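You operate a simulated robot arm through the tools that you are given. There is no shell and no other tool. Be economical: measure what you need, move in short steps, check, and stop when the job is done.

You run a simulated robot arm. Do the job below in one go: nothing can be reset, and whatever is moved stays where it is left.

JOB
The cap on the yellow bottle sits loose: press it home.
Fine: use the press; slide out again, bottle back in the blue tray; leave the other bottles.
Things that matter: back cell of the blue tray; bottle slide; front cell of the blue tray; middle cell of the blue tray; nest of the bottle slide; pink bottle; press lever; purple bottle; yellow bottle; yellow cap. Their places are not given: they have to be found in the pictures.

The check looks at the end state, three seconds after you hand in, the way a careful person would. Anything else that was tipped, shoved, dropped, spilled or broken makes it a failure. A push-on lid holds only when it is set on centred and level and pressed home; a screw cap is set on level and turned clockwise until tight.

ROBOT AND FRAMES
A 6-joint arm with a two-finger parallel gripper, fixed in place. Base frame: the origin is at the foot of the arm, x ahead of it, y to its left, z up; the work surface is at about z = 0. Readings come in m, degrees, newtons and seconds.
With the tool pointing down near the work surface it reaches from about 0.24 to 0.58 m from the base axis. Its first joint turns from -166.0 to 166.0 degrees. Payload 1.5 kg.
Tool frame: the origin (TCP) lies between the finger pads and is the grasp point; the fingertips stand 0.03 m ahead of it; z points along the fingers, y is the line along which they close. The gripper opens to 0.08 m. The fingers are 0.017 m wide and 0.012 m thick; the gripper's body (0.04 by 0.082 m) begins 0.08 m behind the TCP.
Orientation is that of the tool frame in the base frame, as a unit quaternion [w, x, y, z]. With the fingers straight down and closing along the base's y, the tool's x points along the base's -x, its y along +y and its z along -z.

CONTROLS
- The arm moves only by the tool nudge_tool. Its argument "increments" is a list of rows, each a list of 3 entries, a list of its own where there are three numbers: the turn, a rotation vector about the base's x, y, z in degrees, then the shift along the base's x, y, z in m, then the closure, from 0 (fully open) to 1 (shut). In form: [[[ax, ay, az], [x, y, z], gripper], ...]. A call has 1 to 10 rows; each row shifts and turns the commanded pose from where the row before left it. Each row takes 0.2 s and may step no farther than 0.05 m and 8.6 degrees from the row before; otherwise, or with a gripper value out of range, the whole call is refused. A pose out of reach is approached as far as the arm can. The call stops where the force on the tool passes 90 N (or 10 N more than at its start, if that is more) or the arm is blocked; 0.2 s more then pass. Each finger travels about 0.072 m/s and halts on what it meets, pressing with about 38 N; the grip force reading is that of the motor and also rises with nothing between the fingers. The clock runs only during rows and for 0.2 s after the last one: add rows that do not move to give the fingers time. It gives the time, the measured TCP pose, the force on the tool (base axes), the opening and the grip force at its end, in the units of the frame above (readings bear some noise), with the torque about the TCP (base axes, N m) and any sound that the robot's microphone picked up, and new pictures: "show" is both (left out), scene, wrist or none.
- Cameras (640 x 400 px; columns grow to the right, rows downward): "scene" is fixed at [0.3997, -0.5012, 0.7568]; the picture's right is [0.98, 0.17, 0.00], its down [0.14, -0.82, -0.56] and it looks along [-0.10, 0.55, -0.83] (base axes); focal length 266 px, centre (320, 200). "wrist" rides on the gripper at [0.072, -0.007, -0.122] in the tool frame; the picture's right is [0.09, 1.00, 0.00], its down [-0.84, 0.08, -0.54] and it looks along [-0.54, 0.05, 0.84] (tool axes); focal length 238 px, centre (320, 200).
- probe_pixels(camera, pixels): for up to 12 pixels [column, row] of the newest picture of that camera ("zoom" is the newest enlarged one), the place [x, y, z] in the base frame of the surface seen there, good to about 0.002 m. The clock stands still meanwhile.
- zoom(camera, box): a new picture of the part [left, top, right, bottom] of that camera's present view, enlarged. The clock stands still meanwhile.
- finish_job(): hands the job in; it is judged then, once.

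Work in short steps. Measure before you move; look again where a grasp or a placing could have gone wrong, and mend it. You have 80 turns and 200 pictures in all, those below and enlarged ones among them. Open the gripper and draw the arm clear of the work before you hand the job in, unless the task says otherwise; then end with one line.

The tools are called after "Call:" as name(argument=value, ...) on one line, values as JSON. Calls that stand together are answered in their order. nudge_tool: Moves the arm, as the interface text tells. Its arguments: {"type":"object","properties":{"increments":{"type":"array","items":{"type":"array"}},"show":{"type":"string","enum":["both","scene","wrist","none"]}},"required":["increments"]} The other tools are called the same way: probe_pixels (camera, pixels) gives the place of the surface under pixels of a picture; zoom (camera, box) takes an enlarged picture of a part of a camera's view; finish_job () hands the job in.

At the start:

```text
time_s: 0.0
position: [0.2071, -0.2024, 0.4319]
tcp_rot: [0.001, 0.0, 1.0, 0.0]
force: [0.5, 0.0, 0.3]
wrist_torque: [0.02, -0.02, 0.0]
grip_width: 0.0802
grip_force: 0.1
```

scene: 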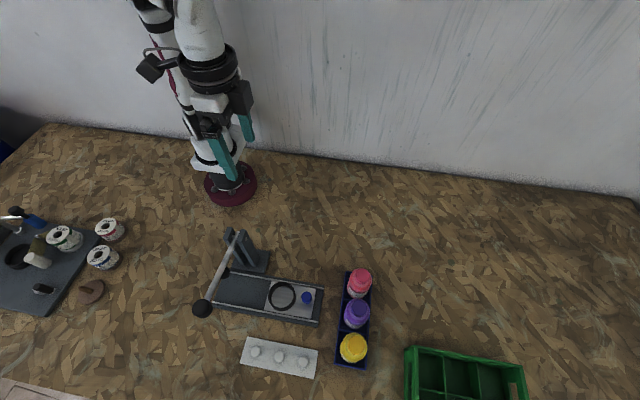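
wrist: 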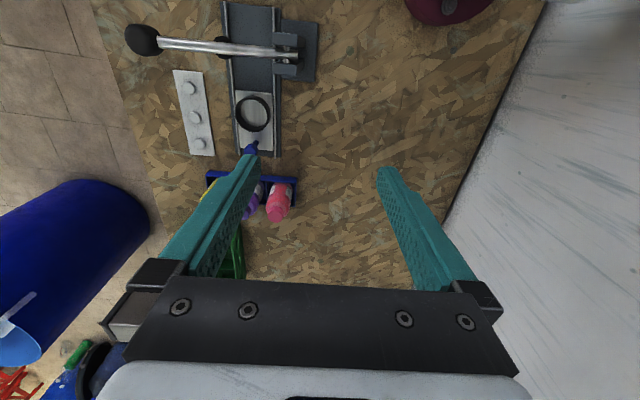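

The scene shows the press around (260,280) and the blue tray with bottles at (355,315). I zoom in to see detail.

Call:
zoom(camera="scene", box=[180, 220, 400, 380])

Call:
probe_pixels(camera="scene", pixels=[[354, 347], [357, 313], [359, 280], [282, 295], [307, 297], [202, 308], [237, 238], [240, 290], [318, 318], [352, 365], [258, 245], [222, 300]])

```text
2.50 times, centred on (290, 300) of scene
```

zoom: 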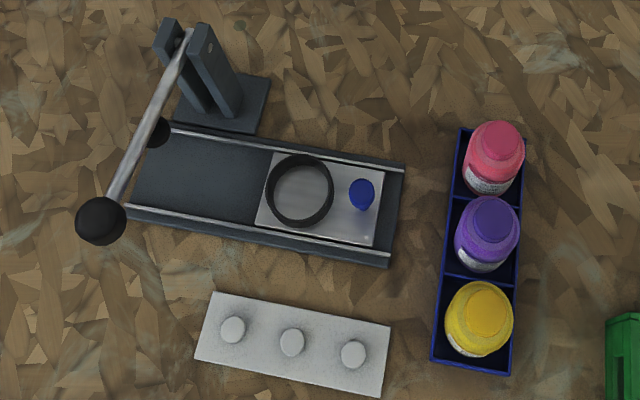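

```text
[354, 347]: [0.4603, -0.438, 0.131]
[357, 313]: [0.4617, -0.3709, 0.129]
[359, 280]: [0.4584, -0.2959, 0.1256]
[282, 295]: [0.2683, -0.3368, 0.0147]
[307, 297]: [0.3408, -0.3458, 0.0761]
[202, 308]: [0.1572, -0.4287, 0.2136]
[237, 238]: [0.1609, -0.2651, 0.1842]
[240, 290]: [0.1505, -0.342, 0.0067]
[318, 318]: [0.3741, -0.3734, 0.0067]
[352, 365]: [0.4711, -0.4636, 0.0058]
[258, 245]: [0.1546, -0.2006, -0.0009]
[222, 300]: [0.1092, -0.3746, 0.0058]
```

I probe details in the enlarged picture: nest ring, knob, lever, caps, tray.

Call:
probe_pixels(camera="zoom", pixels=[[487, 312], [478, 345], [503, 318], [447, 318], [488, 220], [498, 140], [300, 160], [300, 222], [268, 190], [333, 190], [362, 185], [362, 208]])

Call:
probe_pixels(camera="zoom", pixels=[[100, 220], [145, 130], [185, 45], [158, 132], [205, 35], [170, 30], [140, 207], [385, 252], [175, 130], [398, 170], [434, 358], [508, 372]])

Call:
zoom(camera="scene", box=[310, 250, 410, 375])

Call:
zoom(camera="wrist", box=[110, 0, 340, 230])

```text
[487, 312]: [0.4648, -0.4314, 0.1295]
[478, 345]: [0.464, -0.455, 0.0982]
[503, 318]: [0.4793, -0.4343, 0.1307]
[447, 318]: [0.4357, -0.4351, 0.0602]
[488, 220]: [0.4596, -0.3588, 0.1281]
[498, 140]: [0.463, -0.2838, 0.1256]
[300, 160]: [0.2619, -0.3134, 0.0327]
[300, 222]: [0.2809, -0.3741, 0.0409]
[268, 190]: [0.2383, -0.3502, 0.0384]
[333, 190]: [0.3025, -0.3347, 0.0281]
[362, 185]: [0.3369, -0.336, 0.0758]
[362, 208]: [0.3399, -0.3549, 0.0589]
```

```text
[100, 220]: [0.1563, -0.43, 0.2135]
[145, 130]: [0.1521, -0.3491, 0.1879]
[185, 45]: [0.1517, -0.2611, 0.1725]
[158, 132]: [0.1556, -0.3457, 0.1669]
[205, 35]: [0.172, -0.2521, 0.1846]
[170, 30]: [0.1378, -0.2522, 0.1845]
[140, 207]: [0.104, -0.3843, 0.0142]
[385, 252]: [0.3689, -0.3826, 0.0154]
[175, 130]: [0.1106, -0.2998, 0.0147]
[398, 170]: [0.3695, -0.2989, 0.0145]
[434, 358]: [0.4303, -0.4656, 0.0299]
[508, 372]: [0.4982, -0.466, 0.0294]
```

```text
3.20 times, centred on (360, 312) of scene
```

zoom: 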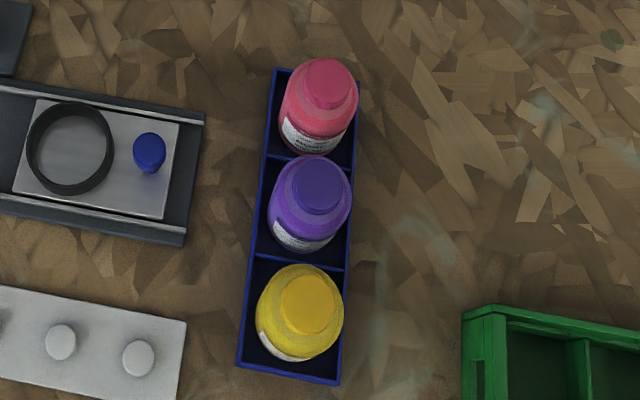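

```text
1.74 times, centred on (225, 115) of wrist
```

zoom: 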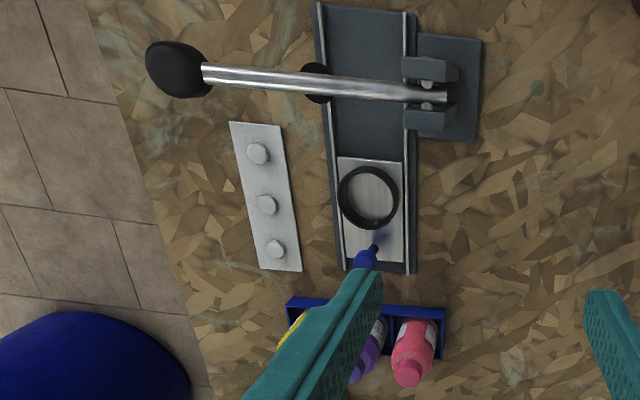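

The track runs along x (y≈-0.342), nest ring at (0.270,-0.343), plunger at x≈0.154, yellow bottle at about (0.465,-0.436) – far out, so I'll grip it with the tool tilted outward. I yaw -43° and tilt 30° while staying high.

Call:
nudge_tool(increments=[[[0, 0, -8.6], [0.03, -0.028, 0], 0], [[0, 0, -8.6], [0.03, -0.028, 0], 0], [[0, 0, -8.6], [0.03, -0.028, 0], 0], [[0, 0, -8.6], [0.03, -0.028, -0.02], 0], [[0, 0, -8.6], [0.02, -0.02, -0.02], 0], [[-5.115, -5.485, 0], [0.01, -0.01, -0.02], 0], [[-5.115, -5.485, 0], [0.01, -0.01, -0.02], 0], [[-5.115, -5.485, 0], [0.01, -0.01, -0.02], 0], [[-5.115, -5.485, 0], [0.01, -0.01, -0.02], 0], [[0, 0, 0], [0, 0, 0], 0]])

```text
time_s: 2.2
position: [0.3808, -0.3736, 0.3194]
tcp_rot: [0.214, 0.353, 0.906, -0.094]
force: [-0.9, 0.1, -0.4]
wrist_torque: [0.03, 0.04, -0.03]
grip_width: 0.0799
grip_force: 0.1
out of reach, approached as far as the arm can: row 6
```

scene: 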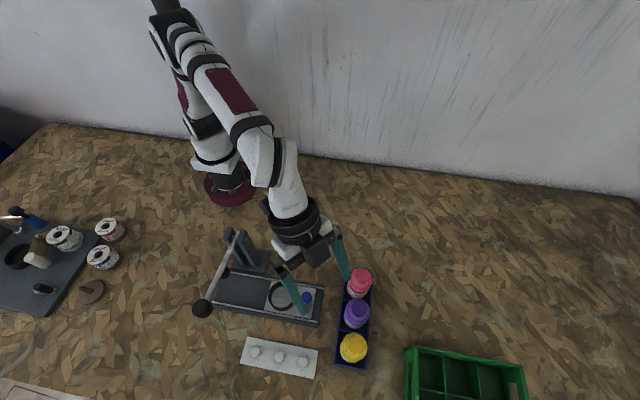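
wrist: 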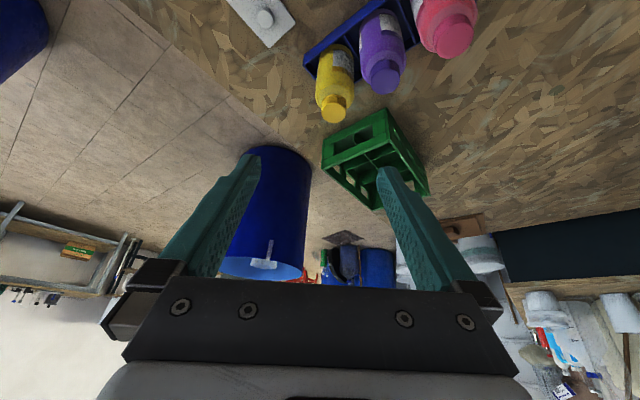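

Tilted about 27°, closing direction horizontal. I look closely at the bottles in the wrist view (yellow at (335,80)).

Call:
zoom(camera="wrist", box=[270, 0, 490, 140])

Call:
probe_pixels(camera="wrist", pixels=[[335, 120], [337, 104], [335, 92], [318, 80], [353, 80], [336, 55], [322, 101], [348, 101], [383, 88], [456, 42], [318, 90], [352, 92]])

```text
2.86 times, centred on (380, 70) of wrist
```

zoom: 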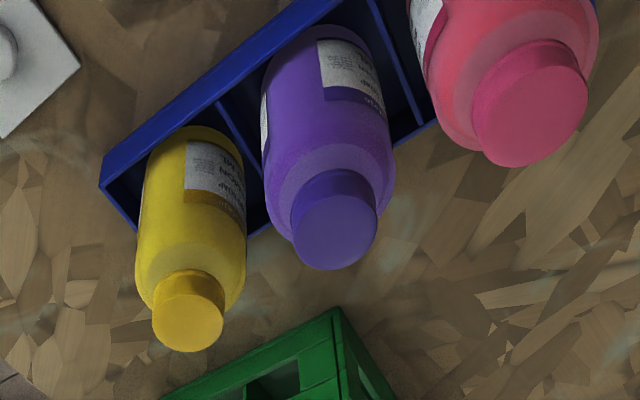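

```text
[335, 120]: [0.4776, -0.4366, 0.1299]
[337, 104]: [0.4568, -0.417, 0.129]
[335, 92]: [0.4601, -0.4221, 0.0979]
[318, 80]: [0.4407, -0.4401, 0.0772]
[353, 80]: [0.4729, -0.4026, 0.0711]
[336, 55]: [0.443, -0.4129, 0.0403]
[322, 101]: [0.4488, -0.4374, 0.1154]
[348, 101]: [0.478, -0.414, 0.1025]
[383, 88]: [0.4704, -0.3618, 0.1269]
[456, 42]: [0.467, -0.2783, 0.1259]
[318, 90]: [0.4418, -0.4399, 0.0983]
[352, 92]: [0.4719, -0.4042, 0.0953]
```

I fit the cap and body centre with more probes on the enlarged picture.

Call:
probe_pixels(camera="zoom", pixels=[[190, 300], [190, 346], [158, 318], [220, 318], [190, 322], [335, 205], [335, 265], [300, 235], [370, 235], [141, 255], [195, 240], [243, 240]])

```text
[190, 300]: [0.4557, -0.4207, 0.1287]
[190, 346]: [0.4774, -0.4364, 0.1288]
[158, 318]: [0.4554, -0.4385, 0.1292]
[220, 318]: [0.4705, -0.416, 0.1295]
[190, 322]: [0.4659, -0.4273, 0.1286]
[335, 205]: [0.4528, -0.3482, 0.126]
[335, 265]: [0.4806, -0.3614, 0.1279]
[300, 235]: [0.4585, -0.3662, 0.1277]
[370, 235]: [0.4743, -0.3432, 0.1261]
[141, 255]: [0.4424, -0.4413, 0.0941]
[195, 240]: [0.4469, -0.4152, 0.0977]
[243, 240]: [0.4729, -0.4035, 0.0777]
```

Cap centre ≈(0.4655,-0.428), top z 0.129, body radius ≈0.027, consistent and upright. I yaw another -15° for clearance from the purple bottle and hover over the yellow one.

Call:
nudge_tool(increments=[[[0, 0, -7.5], [0.028, -0.018, 0], 0.15], [[0, 0, -7.5], [0.028, -0.018, 0], 0.15], [[0, 0, 0], [0.028, -0.018, 0], 0.15], [[0, 0, 0], [0, 0, -0.03], 0.15], [[0, 0, 0], [0, 0, -0.03], 0.15], [[0, 0, 0], [0, 0, -0.03], 0.15], [[0, 0, 0], [0, 0, -0.03], 0.15], [[0, 0, 0], [0, 0, 0], 0.15]])

```text
time_s: 4.0
position: [0.4652, -0.4268, 0.1997]
tcp_rot: [0.2, 0.468, 0.853, -0.12]
force: [-0.7, -0.2, 0.9]
wrist_torque: [0.04, 0.0, 0.0]
grip_width: 0.0679
grip_force: 0.2
```

scene: 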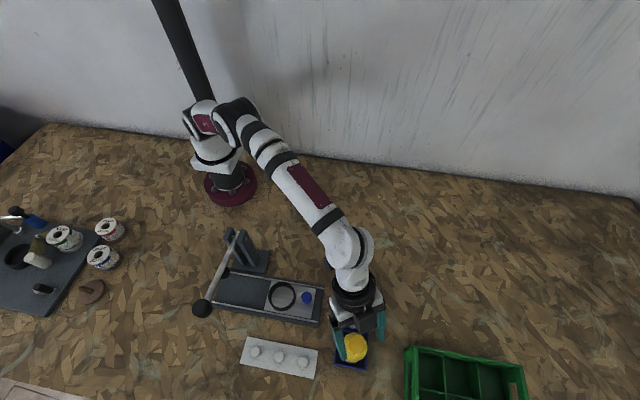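
wrist: 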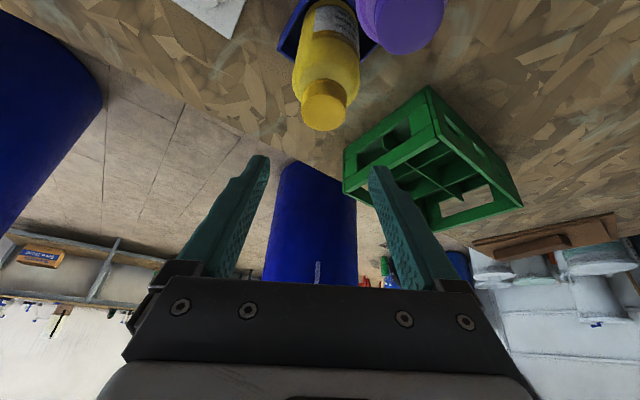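

Hover is right (0.4652,-0.4268,0.20), tilt 27°, azimuth -60°. I refine the cap top centre quickly, then descend.

Call:
probe_pixels(camera="wrist", pixels=[[323, 112], [323, 101], [323, 126], [306, 112], [340, 112], [297, 75], [357, 75], [325, 60], [385, 40], [400, 48]])

Call:
nudge_tool(increments=[[[0, 0, 0], [0, -0.001, -0.03], 0.15], [[0, 0, 0], [0, 0, -0.03], 0.15], [[0, 0, 0], [0, 0, -0.02], 0.15], [[0, 0, 0], [0, 0, 0], 0.15]])

```text
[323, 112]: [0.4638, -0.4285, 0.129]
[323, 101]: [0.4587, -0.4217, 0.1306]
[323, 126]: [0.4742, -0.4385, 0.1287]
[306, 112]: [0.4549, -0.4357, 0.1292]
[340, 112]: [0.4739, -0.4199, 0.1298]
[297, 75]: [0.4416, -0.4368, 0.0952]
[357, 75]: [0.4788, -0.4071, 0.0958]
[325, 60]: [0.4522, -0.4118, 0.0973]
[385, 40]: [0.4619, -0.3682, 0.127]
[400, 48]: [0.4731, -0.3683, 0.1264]
```

```text
time_s: 5.0
position: [0.464, -0.429, 0.1187]
tcp_rot: [0.2, 0.468, 0.852, -0.121]
force: [-0.6, 0.1, -0.8]
wrist_torque: [-0.02, 0.0, -0.01]
grip_width: 0.0681
grip_force: 0.0
```

scene: 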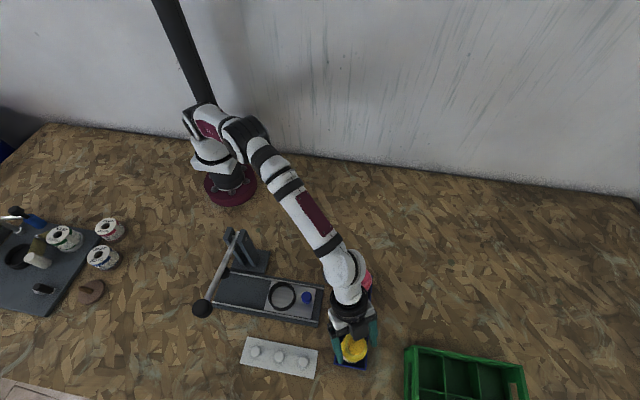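
wrist: 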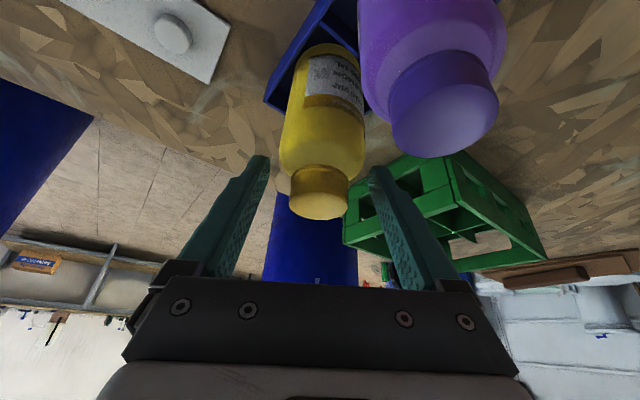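

The bottle is centred between the fingers (cap at col 320). I descend the rest to z≈0.08.

Call:
nudge_tool(increments=[[[0, 0, 0], [0.0005, 0.0005, -0.02], 0.15], [[0, 0, 0], [0, 0, -0.018], 0.15], [[0, 0, 0], [0, 0, 0], 0.15]])

Call:
zoom(camera="scene", box=[300, 250, 420, 380])

```text
time_s: 5.8
position: [0.4663, -0.4285, 0.0802]
tcp_rot: [0.2, 0.467, 0.852, -0.122]
force: [0.3, 0.1, 0.3]
wrist_torque: [0.01, 0.01, 0.0]
grip_width: 0.068
grip_force: 0.1
```

scene: 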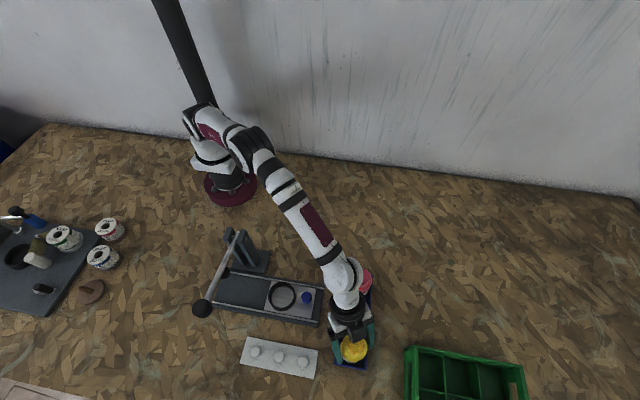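
wrist: 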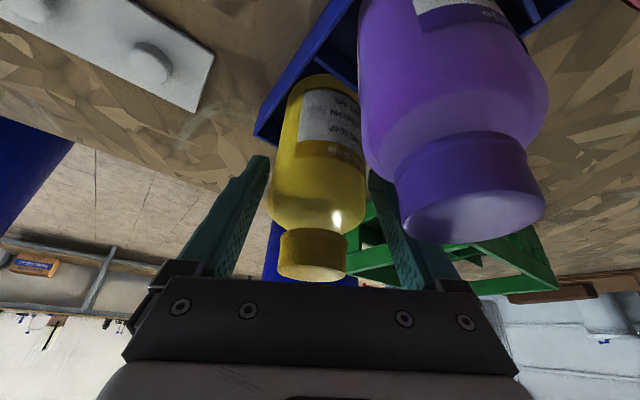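

```text
3.08 times, centred on (360, 315) of scene
```

zoom: 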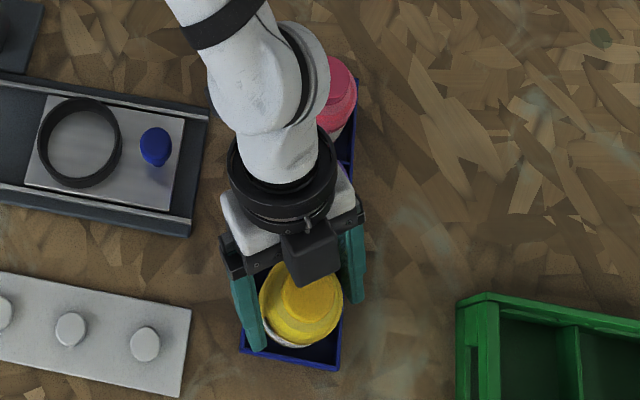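

Clear of contact, bottle between pads. I close on the body.

Call:
nudge_tool(increments=[[[0, 0, 0], [0, 0, 0], 0.3], [[0, 0, 0], [0, 0, 0], 0.5], [[0, 0, 0], [0, 0, 0], 0.5], [[0, 0, 0], [0, 0, 0], 0.5]], show="wrist")

```text
time_s: 6.8
position: [0.4657, -0.4278, 0.0817]
tcp_rot: [0.2, 0.467, 0.853, -0.121]
force: [1.3, 0.6, 0.0]
wrist_torque: [0.02, -0.03, 0.02]
grip_width: 0.0556
grip_force: 38.2
```

wrist: 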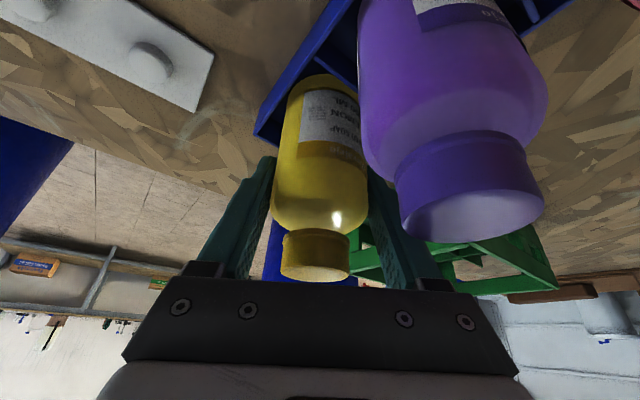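

Gripped at 0.0556 m with 38 N. Lift straight up slowly.

Call:
nudge_tool(increments=[[[0, 0, 0], [0, 0, 0.01], 0.5], [[0, 0, 0], [0, 0, 0.015], 0.5], [[0, 0, 0], [0, 0, 0.02], 0.5], [[0, 0, 0], [0, 0, 0.02], 0.5], [[0, 0, 0], [0, 0, 0.02], 0.5], [[0, 0, 0], [0, 0, 0.015], 0.5], [[0, 0, 0], [0, 0, 0], 0.5]])

```text
time_s: 8.4
position: [0.4659, -0.4275, 0.1805]
tcp_rot: [0.2, 0.468, 0.852, -0.122]
force: [0.4, 0.4, -2.2]
wrist_torque: [0.04, 0.01, 0.0]
grip_width: 0.0549
grip_force: 38.6
```

scene: 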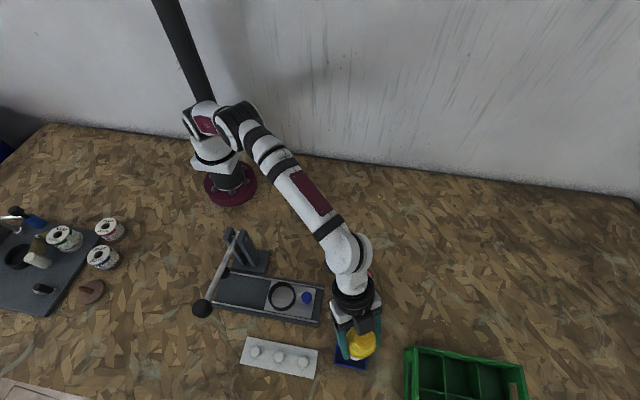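
wrist: 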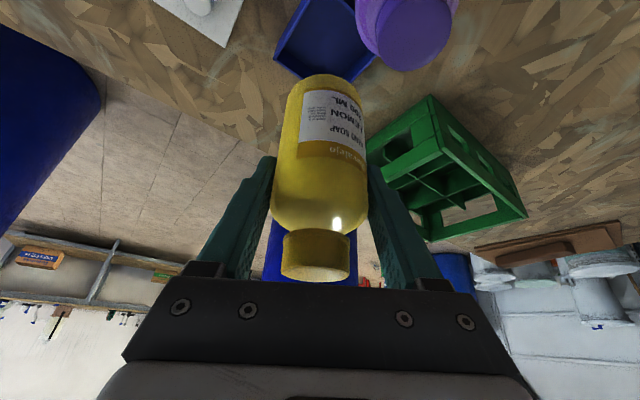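

Bottle lifted upright with cap in place. I measure the nest ring (and empty front cell floor) precisely.

Call:
zoom(camera="scene", box=[250, 265, 330, 325])

```text
6.67 times, centred on (290, 295) of scene
```

zoom: 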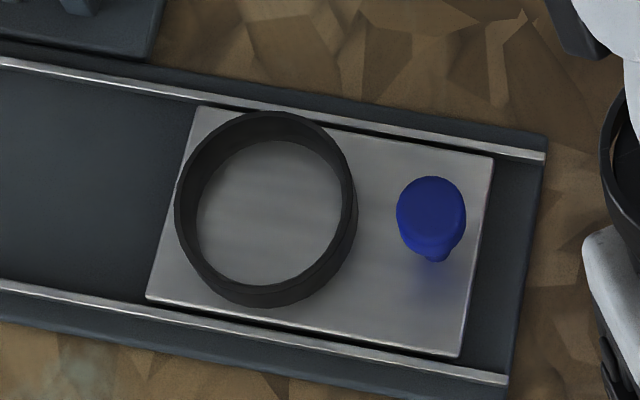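

Call:
probe_pixels(camera="zoom", pixels=[[268, 116], [255, 295], [180, 205], [347, 190], [205, 145], [330, 145], [205, 270], [325, 260], [265, 215], [430, 210], [250, 302], [350, 200]])

Call:
probe_pixels(camera="zoom", pixels=[[200, 112], [490, 160], [150, 296], [458, 352], [432, 258], [400, 210], [465, 210], [430, 180], [430, 240], [240, 190], [300, 240], [20, 200]])

```text
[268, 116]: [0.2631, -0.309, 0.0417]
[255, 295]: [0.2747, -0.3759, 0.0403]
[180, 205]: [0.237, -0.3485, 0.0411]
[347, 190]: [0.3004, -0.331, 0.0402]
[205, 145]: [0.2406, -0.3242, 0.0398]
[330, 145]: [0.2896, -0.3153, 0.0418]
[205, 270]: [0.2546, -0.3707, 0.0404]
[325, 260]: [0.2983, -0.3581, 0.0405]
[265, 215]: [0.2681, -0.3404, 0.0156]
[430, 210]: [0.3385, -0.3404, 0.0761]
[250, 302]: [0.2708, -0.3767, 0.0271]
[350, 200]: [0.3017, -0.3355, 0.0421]
```

```text
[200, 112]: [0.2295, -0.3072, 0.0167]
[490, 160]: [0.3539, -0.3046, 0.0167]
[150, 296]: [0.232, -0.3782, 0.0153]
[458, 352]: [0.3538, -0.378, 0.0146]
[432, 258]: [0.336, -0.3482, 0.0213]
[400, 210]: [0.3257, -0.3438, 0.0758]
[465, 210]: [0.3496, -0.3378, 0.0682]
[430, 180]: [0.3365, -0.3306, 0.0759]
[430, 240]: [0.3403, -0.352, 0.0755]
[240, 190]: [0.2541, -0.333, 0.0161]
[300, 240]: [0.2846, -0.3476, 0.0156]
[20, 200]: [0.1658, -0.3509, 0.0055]
```

Nest centre ≈(0.2695,-0.342), floor z 0.0155, ring top 0.041. Now I check the held bottle's axis versus TCP.

Call:
zoom(camera="wrist", box=[240, 0, 400, 290])

Call:
probe_pixels(camera="wrist", pixels=[[316, 272], [316, 264], [316, 278], [286, 268], [345, 268], [320, 110], [320, 150], [320, 190], [285, 110], [355, 110], [318, 45], [316, 245]])

Call:
probe_pixels(camera="scene", pixels=[[363, 345], [360, 340], [368, 345], [352, 360], [345, 358], [360, 363]])

```text
1.38 times, centred on (320, 145) of wrist
```

zoom: 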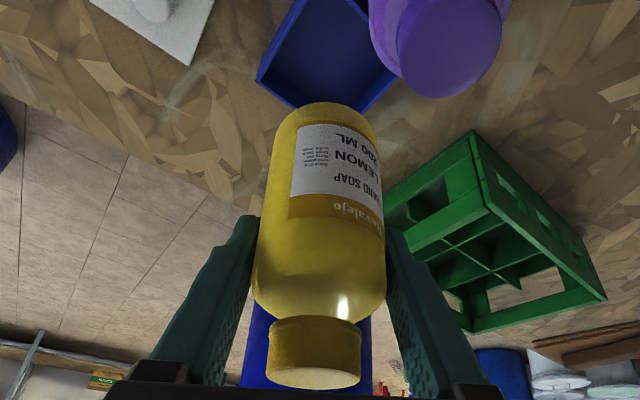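

```text
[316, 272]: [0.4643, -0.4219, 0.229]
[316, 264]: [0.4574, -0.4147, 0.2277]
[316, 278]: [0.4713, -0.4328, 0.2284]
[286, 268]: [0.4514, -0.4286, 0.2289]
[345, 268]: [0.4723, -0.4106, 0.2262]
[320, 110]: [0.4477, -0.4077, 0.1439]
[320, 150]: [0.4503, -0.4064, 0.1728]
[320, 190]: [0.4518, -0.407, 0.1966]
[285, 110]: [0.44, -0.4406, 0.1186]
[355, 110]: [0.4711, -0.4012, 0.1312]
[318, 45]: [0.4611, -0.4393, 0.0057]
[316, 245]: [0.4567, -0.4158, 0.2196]
```

```text
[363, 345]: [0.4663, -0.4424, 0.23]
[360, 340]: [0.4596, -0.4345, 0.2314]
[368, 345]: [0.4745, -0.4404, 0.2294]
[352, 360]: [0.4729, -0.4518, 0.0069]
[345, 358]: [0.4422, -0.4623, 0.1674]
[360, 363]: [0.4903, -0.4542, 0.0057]
```

Bottle upright; axis ≈ TCP, bottom ≈0.0757 below TCP. I carry it over to above the nest, yawing -15° to keep the gripper clear of the post.

Call:
nudge_tool(increments=[[[0, 0, 0], [-0.02, 0, 0.005], 0.5], [[0, 0, 0], [-0.03, 0.006, 0.005], 0.5], [[0, 0, -3.75], [-0.03, 0.016, 0], 0.5], [[0, 0, -3.75], [-0.03, 0.016, 0], 0.5], [[0, 0, -3.75], [-0.03, 0.016, 0], 0.5], [[0, 0, -3.75], [-0.03, 0.016, 0], 0.5], [[0, 0, 0], [-0.026, 0.0165, 0], 0.5], [[0, 0, 0], [0, 0, 0], 0.5], [[0, 0, 0], [0, 0, 0], 0.5]])

```text
time_s: 10.4
position: [0.2678, -0.34, 0.1914]
tcp_rot: [0.183, 0.575, 0.784, -0.145]
force: [0.2, 0.2, -2.3]
wrist_torque: [0.02, 0.03, -0.01]
grip_width: 0.0551
grip_force: 38.1
```

scene: 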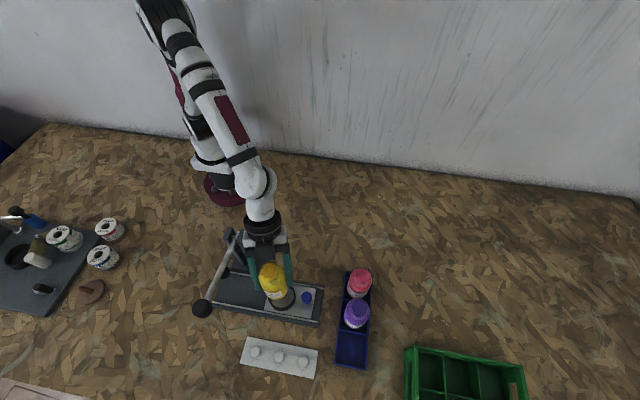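
wrist: 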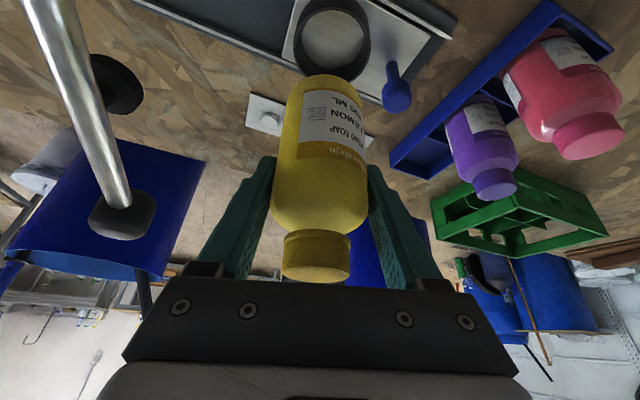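

Now lined up above the nest. I correct by about (1.5,-1) mm and lower until the bottom is just above the ring, then check.

Call:
nudge_tool(increments=[[[0, 0, 0], [0.0015, -0.001, -0.02], 0.5], [[0, 0, 0], [0, 0, -0.02], 0.5], [[0, 0, 0], [0, 0, -0.02], 0.5], [[0, 0, 0], [0, 0, -0.006], 0.5], [[0, 0, 0], [0, 0, 0], 0.5]])

Call:
zoom(camera="scene", box=[240, 245, 330, 325])

Call:
zoom(camera="wrist", box=[220, 0, 460, 290])

```text
time_s: 11.6
position: [0.271, -0.3422, 0.1242]
tcp_rot: [0.182, 0.576, 0.784, -0.146]
force: [1.0, 0.0, -2.0]
wrist_torque: [0.0, -0.02, -0.01]
grip_width: 0.0555
grip_force: 38.3
```

scene: 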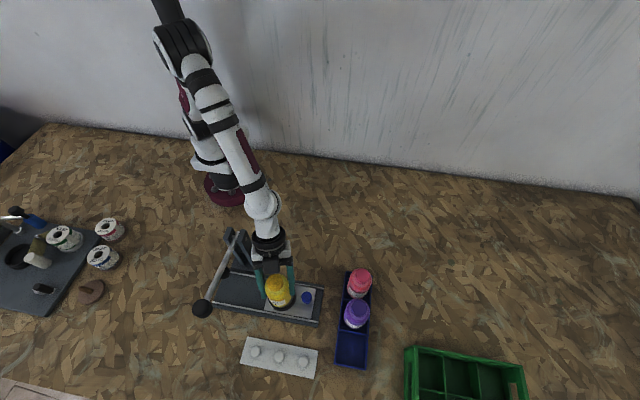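
wrist: 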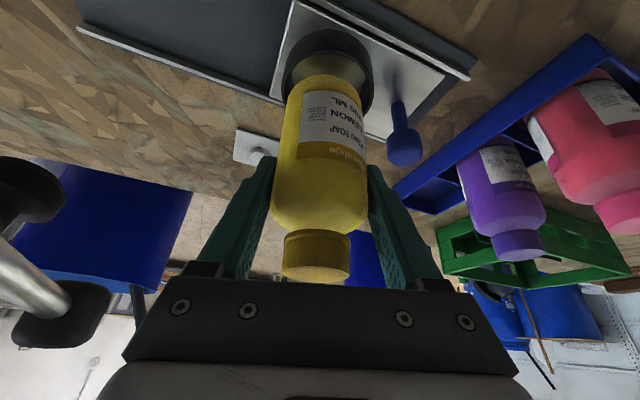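

```text
5.00 times, centred on (285, 285) of scene
```

zoom: 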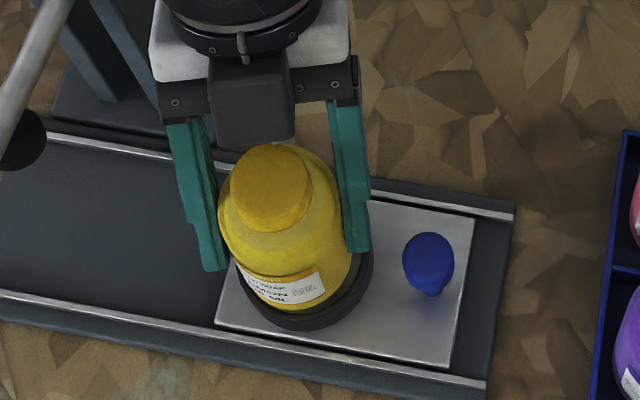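

```text
1.38 times, centred on (340, 145) of wrist
```

zoom: 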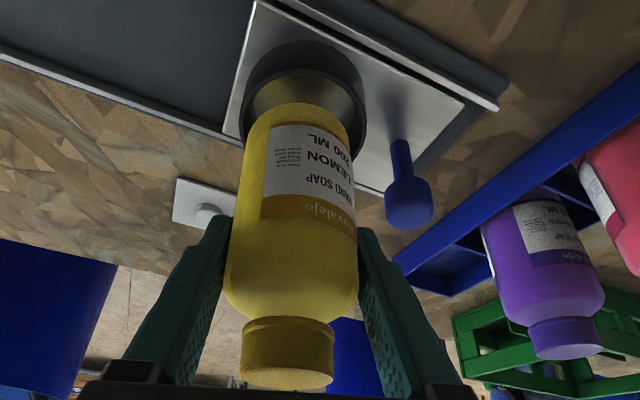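

I probe the bottle's lower body edges and the ring rim in this enlarged view for alignment.

Call:
probe_pixels(camera="zoom", pixels=[[305, 115], [305, 180], [305, 230], [250, 125], [355, 135], [238, 200], [352, 220], [305, 48], [244, 100], [362, 100], [270, 60], [345, 60]])

Call:
probe_pixels(camera="scene", pixels=[[279, 282], [284, 284], [275, 283], [286, 303], [303, 300], [289, 306]])

```text
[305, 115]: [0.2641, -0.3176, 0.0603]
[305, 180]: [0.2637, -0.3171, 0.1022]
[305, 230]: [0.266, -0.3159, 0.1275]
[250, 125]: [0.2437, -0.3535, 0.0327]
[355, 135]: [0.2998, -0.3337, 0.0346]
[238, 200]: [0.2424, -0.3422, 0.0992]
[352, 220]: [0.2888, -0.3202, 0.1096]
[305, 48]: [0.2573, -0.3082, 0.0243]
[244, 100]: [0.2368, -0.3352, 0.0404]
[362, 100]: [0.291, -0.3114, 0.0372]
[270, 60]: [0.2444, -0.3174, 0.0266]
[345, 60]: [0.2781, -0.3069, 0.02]
```

```text
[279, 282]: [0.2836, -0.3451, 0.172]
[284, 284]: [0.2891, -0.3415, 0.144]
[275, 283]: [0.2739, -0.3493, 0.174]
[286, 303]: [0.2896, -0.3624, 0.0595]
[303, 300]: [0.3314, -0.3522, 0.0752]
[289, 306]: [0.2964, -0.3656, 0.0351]
```

Bottle axis ≈(0.2703,-0.3437), nest ≈(0.2695,-0.342). I correct by (-0.7,+1.3) mm and lower in small steps, watching the force.

Call:
nudge_tool(increments=[[[0, 0, 0], [-0.0007, 0.0013, 0], 0.5], [[0, 0, 0], [0, 0, -0.006], 0.5], [[0, 0, 0], [0, 0, -0.005], 0.5], [[0, 0, 0], [0, 0, -0.004], 0.5], [[0, 0, 0], [0, 0, 0], 0.5]], show="wrist")

```text
time_s: 12.8
position: [0.2702, -0.34, 0.1088]
tcp_rot: [0.183, 0.575, 0.784, -0.146]
force: [0.1, -0.1, -2.5]
wrist_torque: [0.03, 0.04, -0.04]
grip_width: 0.0553
grip_force: 37.7
```

wrist: 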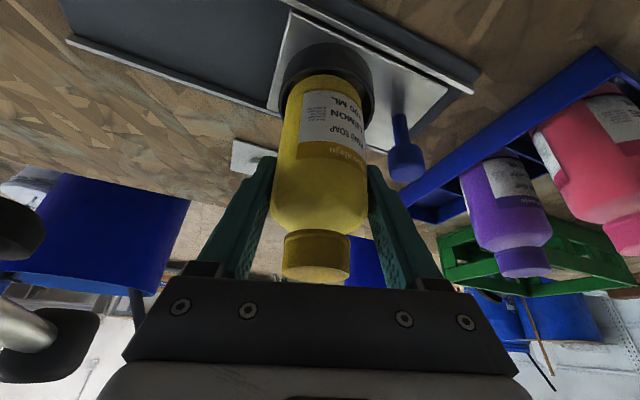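

The bottom is now inside the ring without any contact force. I continue down.

Call:
nudge_tool(increments=[[[0, 0, 0], [0, 0, -0.005], 0.5], [[0, 0, 0], [0, 0, -0.005], 0.5], [[0, 0, 0], [0, 0, -0.004], 0.5], [[0, 0, 0], [0, 0, 0], 0.5]], show="wrist")

```text
time_s: 13.8
position: [0.2701, -0.3404, 0.0965]
tcp_rot: [0.183, 0.575, 0.784, -0.146]
force: [0.0, -0.2, -1.4]
wrist_torque: [-0.01, -0.01, 0.02]
grip_width: 0.0551
grip_force: 38.4
```

wrist: 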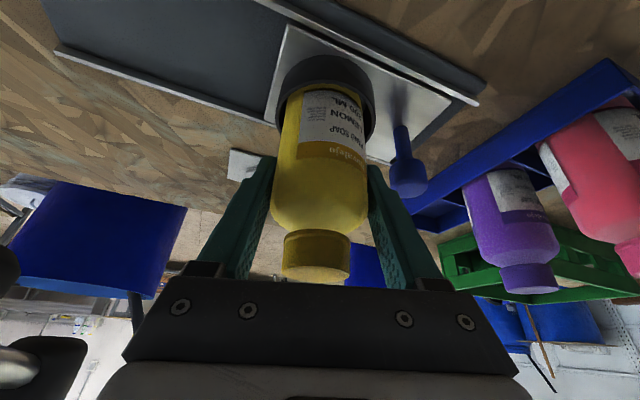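

Force still ≈-1.5 N (carrying). A few more millimetres in 1–2 mm steps until it rests.

Call:
nudge_tool(increments=[[[0, 0, 0], [0, 0, -0.002], 0.5], [[0, 0, 0], [0, 0, -0.0015], 0.5], [[0, 0, 0], [0, 0, 0], 0.5]], show="none")

Call:
nudge_tool(increments=[[[0, 0, 0], [0, 0, -0.0012], 0.5], [[0, 0, 0], [0, 0, 0], 0.5]], show="wrist")

```text
time_s: 14.6
position: [0.2701, -0.3405, 0.0919]
tcp_rot: [0.183, 0.575, 0.784, -0.146]
force: [-1.0, -1.0, -2.9]
wrist_torque: [-0.01, -0.02, 0.03]
grip_width: 0.055
grip_force: 37.7
```

```text
time_s: 15.2
position: [0.2704, -0.3405, 0.0916]
tcp_rot: [0.183, 0.575, 0.784, -0.147]
force: [-1.5, 5.6, 5.0]
wrist_torque: [0.38, -0.03, -0.05]
grip_width: 0.055
grip_force: 37.5
```

wrist: 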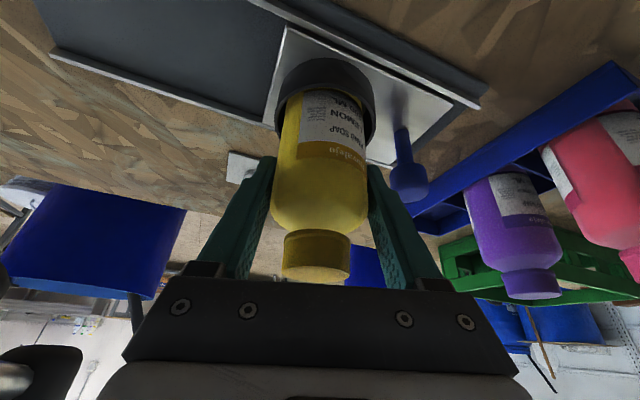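

It rests on the nest floor (5 N up at z 0.0916 as predicted). Release gently to 0.068 opening.

Call:
nudge_tool(increments=[[[0, 0, 0], [0, 0, 0], 0.29], [[0, 0, 0], [0, 0, 0], 0.25], [[0, 0, 0], [0, 0, 0], 0.2], [[0, 0, 0], [0, 0, 0], 0.16], [[0, 0, 0], [0, 0, 0], 0.16]], show="wrist")

```text
time_s: 16.4
position: [0.2701, -0.3418, 0.0916]
tcp_rot: [0.183, 0.575, 0.784, -0.146]
force: [-0.1, 0.3, 0.4]
wrist_torque: [0.01, -0.01, 0.03]
grip_width: 0.0673
grip_force: 0.1
```

wrist: 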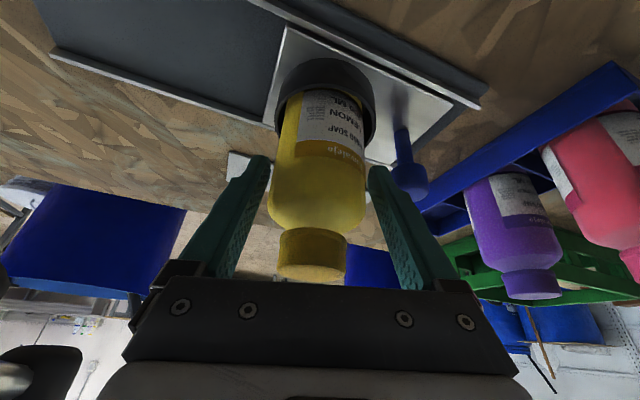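

Released cleanly. I rise straight up, then untilt to vertical.

Call:
nudge_tool(increments=[[[0, 0, 0], [0, 0, 0.015], 0.16], [[0, 0, 0], [0, 0, 0.025], 0.16], [[0, 0, 0], [0, 0, 0.03], 0.16], [[0, 0, 0], [0, 0, 0.04], 0.16], [[0, 0, 0], [0, 0, 0.04], 0.16], [[6.52, 1.755, 0], [0.015, 0, 0], 0.16], [[6.52, 1.755, 0], [0.015, 0, 0], 0.16], [[6.52, 1.755, 0], [0.015, 0, 0], 0.16], [[6.52, 1.755, 0], [0.015, 0, 0], 0.16], [[0, 0, 0], [0.008, 0, 0], 0.3]])

Call:
zoom(camera="scene", box=[180, 180, 380, 340])

```text
time_s: 18.6
position: [0.3392, -0.3414, 0.2419]
tcp_rot: [-0.001, 0.591, 0.807, 0.001]
force: [-0.8, 0.5, 0.4]
wrist_torque: [-0.02, 0.0, 0.0]
grip_width: 0.0559
grip_force: 0.1
```

scene: 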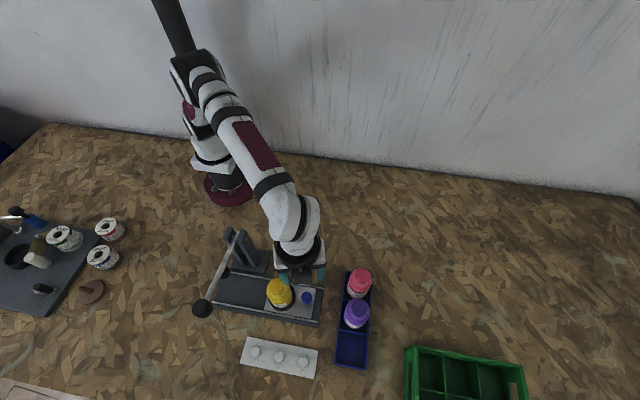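
wrist: 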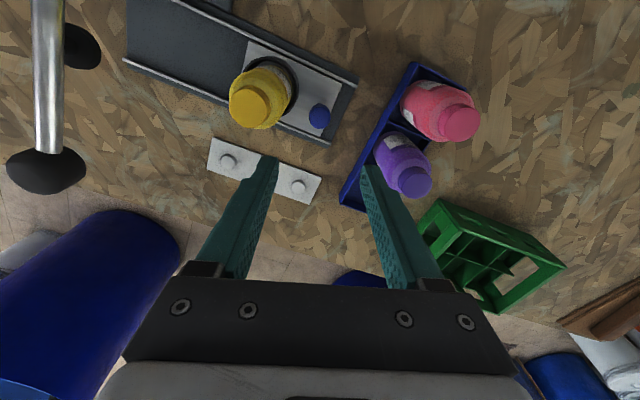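

```text
2.50 times, centred on (280, 260) of scene
```

zoom: 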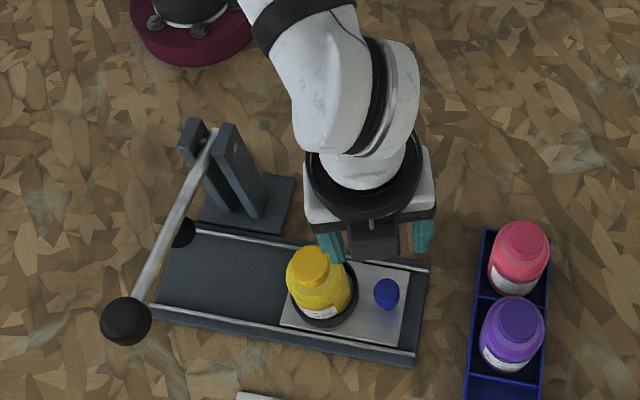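

Bottle stands in the nest with cap on. I probe knob, cap, and plunger from this view.

Call:
probe_pixels(camera="wrist", pixels=[[318, 117], [310, 117], [328, 117], [318, 108], [250, 105], [250, 93], [231, 105], [268, 105], [250, 122], [48, 60], [85, 45], [50, 160]])

Call:
probe_pixels(camera="zoom", pixels=[[387, 293], [376, 293], [397, 293], [385, 283], [306, 262], [290, 262], [325, 262], [306, 280], [185, 232], [125, 320], [165, 240], [225, 128]])

```text
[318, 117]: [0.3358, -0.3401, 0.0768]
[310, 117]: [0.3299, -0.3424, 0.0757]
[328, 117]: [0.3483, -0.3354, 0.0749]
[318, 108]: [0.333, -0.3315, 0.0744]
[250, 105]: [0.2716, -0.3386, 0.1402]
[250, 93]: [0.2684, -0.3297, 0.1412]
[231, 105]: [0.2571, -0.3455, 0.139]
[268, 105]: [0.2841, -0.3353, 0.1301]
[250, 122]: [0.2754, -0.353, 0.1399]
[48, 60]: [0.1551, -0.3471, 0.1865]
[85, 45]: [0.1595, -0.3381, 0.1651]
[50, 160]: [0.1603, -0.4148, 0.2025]
```

```text
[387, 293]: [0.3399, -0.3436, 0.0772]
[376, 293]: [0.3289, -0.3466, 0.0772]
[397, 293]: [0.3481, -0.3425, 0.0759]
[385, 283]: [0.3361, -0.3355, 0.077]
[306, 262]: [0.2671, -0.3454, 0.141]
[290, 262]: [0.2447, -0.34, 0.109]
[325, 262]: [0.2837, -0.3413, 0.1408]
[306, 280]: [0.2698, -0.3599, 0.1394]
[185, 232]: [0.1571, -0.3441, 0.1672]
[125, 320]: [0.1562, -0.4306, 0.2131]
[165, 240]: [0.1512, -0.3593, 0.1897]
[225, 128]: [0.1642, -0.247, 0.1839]
```

Knob centre ≈(0.338,-0.342,0.07), cap centre ≈(0.270,-0.342), top 0.140. I yaw to close nearly along x, narrow to ~0.038 and descend to the knob.

Call:
nudge_tool(increments=[[[0, 0, -7.5], [0, 0, -0.02], 0.525], [[0, 0, -7.5], [0, 0, -0.03], 0.525], [[0, 0, -7.5], [0, 0, -0.03], 0.525], [[0, 0, 0], [0, 0, -0.03], 0.525], [[0, 0, 0], [0, 0, -0.01], 0.525], [[0, 0, 0], [0, 0, 0], 0.525]])

Call:
zoom(camera="wrist", box=[180, 60, 460, 260])

```text
time_s: 20.0
position: [0.3382, -0.3404, 0.1213]
tcp_rot: [0.0, 0.737, 0.675, 0.001]
force: [-0.9, 0.3, -0.3]
wrist_torque: [0.0, -0.01, 0.01]
grip_width: 0.0381
grip_force: 0.0
```

scene: 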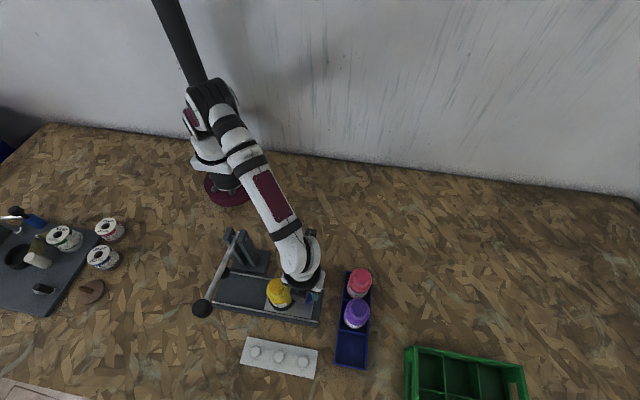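
wrist: 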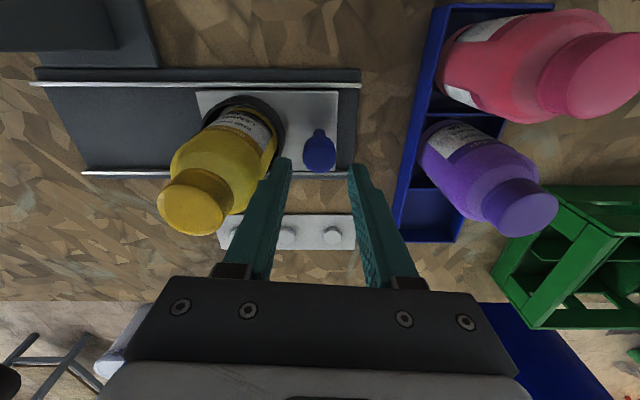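

```text
2.00 times, centred on (320, 160) of wrist
```

zoom: 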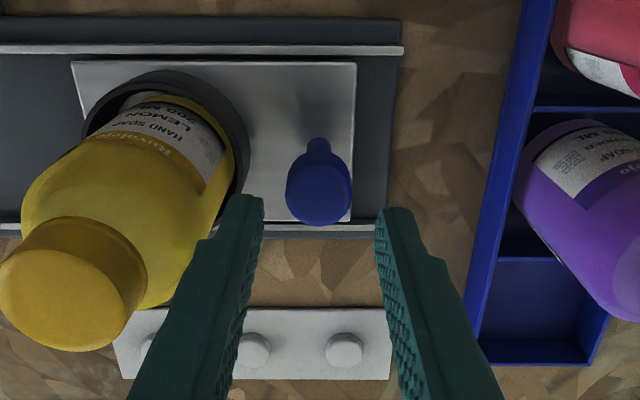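

Knob lies between the fingers and the left finger clears the bottle. I descend to z≈0.070.

Call:
nudge_tool(increments=[[[0, 0, 0], [0, -0.001, -0.02], 0.525], [[0, 0, 0], [0, 0, -0.02], 0.525], [[0, 0, 0], [0, 0, -0.011], 0.525], [[0, 0, 0], [0, 0, 0], 0.525]])

Call:
zoom(camera="scene", box=[180, 200, 380, 340])

```text
time_s: 21.0
position: [0.3383, -0.3416, 0.0698]
tcp_rot: [0.001, 0.737, 0.676, 0.0]
force: [1.0, 0.3, 0.0]
wrist_torque: [-0.01, 0.0, 0.0]
grip_width: 0.0379
grip_force: 0.1
```

scene: 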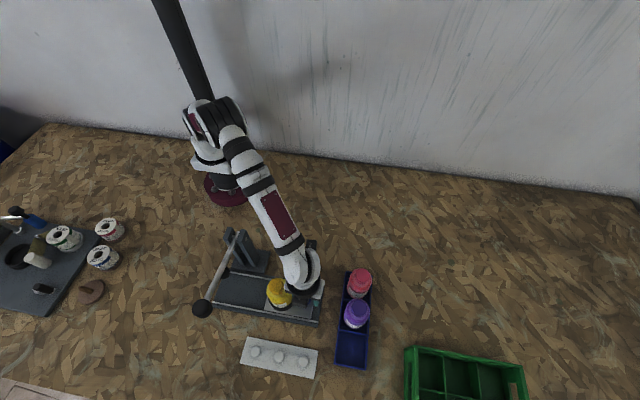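
wrist: 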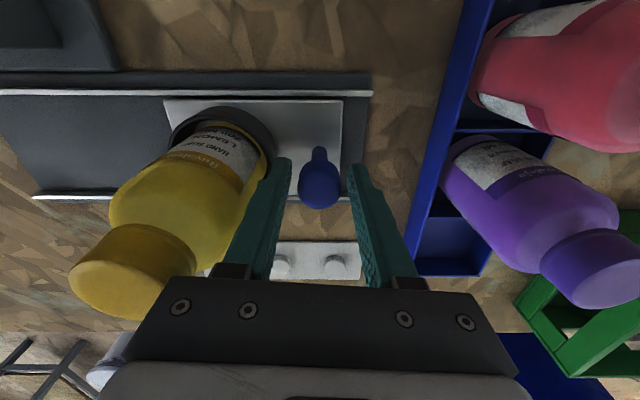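

```text
2.86 times, centred on (280, 270) of scene
```

zoom: 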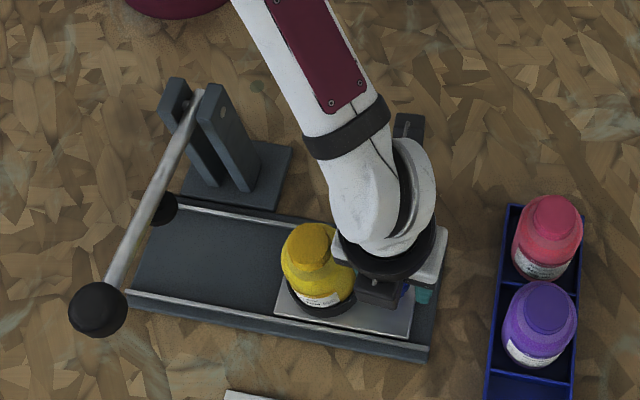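

Aligned. I grip the knob.

Call:
nudge_tool(increments=[[[0, 0, 0], [0, 0, 0], 0.62], [[0, 0, 0], [0, 0, 0], 0.7], [[0, 0, 0], [0, 0, 0], 0.8], [[0, 0, 0], [0, 0, 0], 0.8]], show="wrist")

```text
time_s: 22.0
position: [0.3382, -0.3419, 0.0701]
tcp_rot: [-0.001, 0.737, 0.676, -0.001]
force: [-13.2, 1.8, 2.8]
wrist_torque: [0.06, -0.27, -0.06]
grip_width: 0.0256
grip_force: 37.5
```

wrist: 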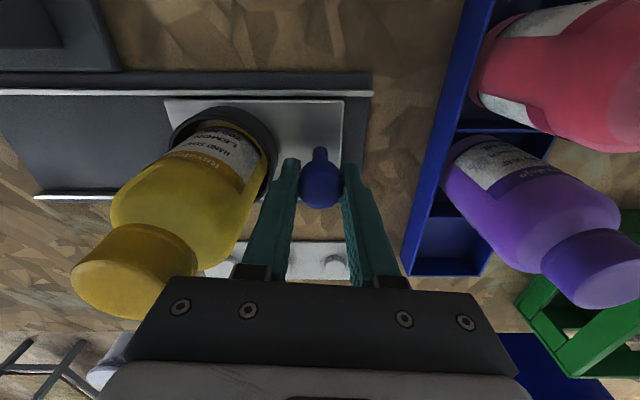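

Gripped (0.0256). Slide in -x slowly.

Call:
nudge_tool(increments=[[[0, 0, 0], [-0.004, 0, 0], 0.8], [[0, 0, 0], [-0.006, 0, 0], 0.8], [[0, 0, 0], [-0.008, 0, 0], 0.8], [[0, 0, 0], [-0.008, 0, 0], 0.8], [[0, 0, 0], [-0.008, 0, 0], 0.8], [[0, 0, 0], [-0.008, 0, 0], 0.8], [[0, 0, 0], [-0.008, 0, 0], 0.8], [[0, 0, 0], [-0.006, 0, 0], 0.8], [[0, 0, 0], [-0.004, 0, 0], 0.8]])

Call:
zoom(camera="scene", box=[180, 200, 380, 340])

```text
time_s: 24.0
position: [0.2786, -0.3418, 0.0703]
tcp_rot: [0.0, 0.737, 0.676, 0.001]
force: [0.8, 15.2, -3.5]
wrist_torque: [0.38, -0.23, -0.12]
grip_width: 0.0256
grip_force: 36.9
```

scene: 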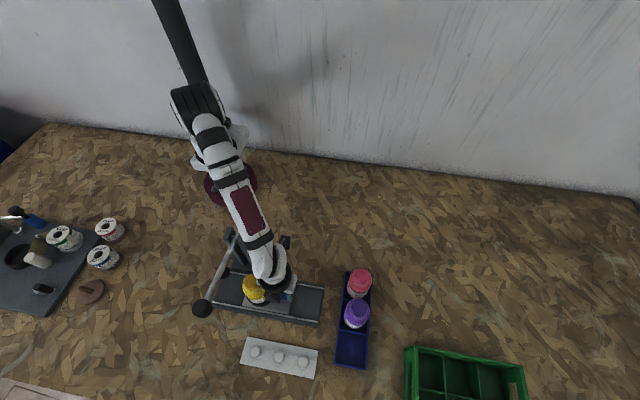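
wrist: 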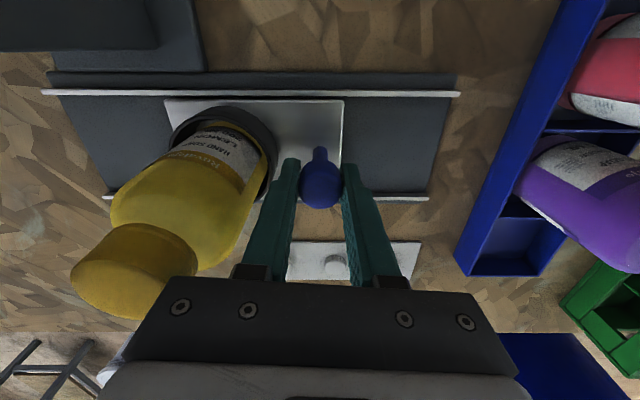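

```text
2.86 times, centred on (280, 270) of scene
```

zoom: 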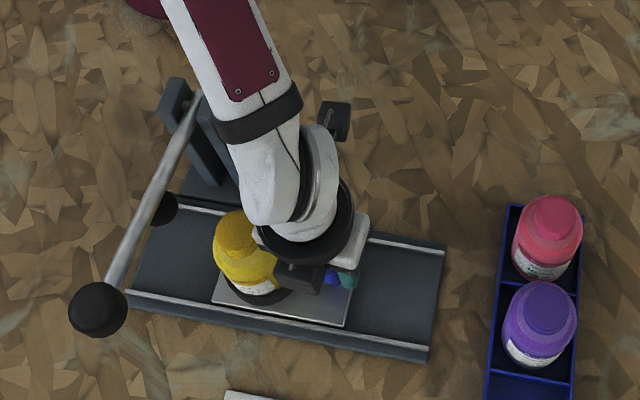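

Slide moves smoothly. Before continuing I check arm heights near the post and lever.

Call:
probe_pixels(camera="zoom", pixels=[[240, 190], [235, 150], [222, 110], [262, 215], [300, 235], [338, 110], [335, 125], [238, 130], [355, 240], [262, 235], [215, 105], [300, 280]])

```text
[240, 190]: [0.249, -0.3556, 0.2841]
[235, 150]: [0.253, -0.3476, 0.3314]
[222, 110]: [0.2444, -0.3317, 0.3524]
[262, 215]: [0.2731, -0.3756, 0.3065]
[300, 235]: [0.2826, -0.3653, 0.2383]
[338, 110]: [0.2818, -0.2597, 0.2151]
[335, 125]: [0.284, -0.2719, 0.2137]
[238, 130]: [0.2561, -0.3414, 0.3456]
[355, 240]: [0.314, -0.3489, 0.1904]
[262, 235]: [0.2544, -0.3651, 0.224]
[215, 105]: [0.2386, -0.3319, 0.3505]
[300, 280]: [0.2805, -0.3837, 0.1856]
```

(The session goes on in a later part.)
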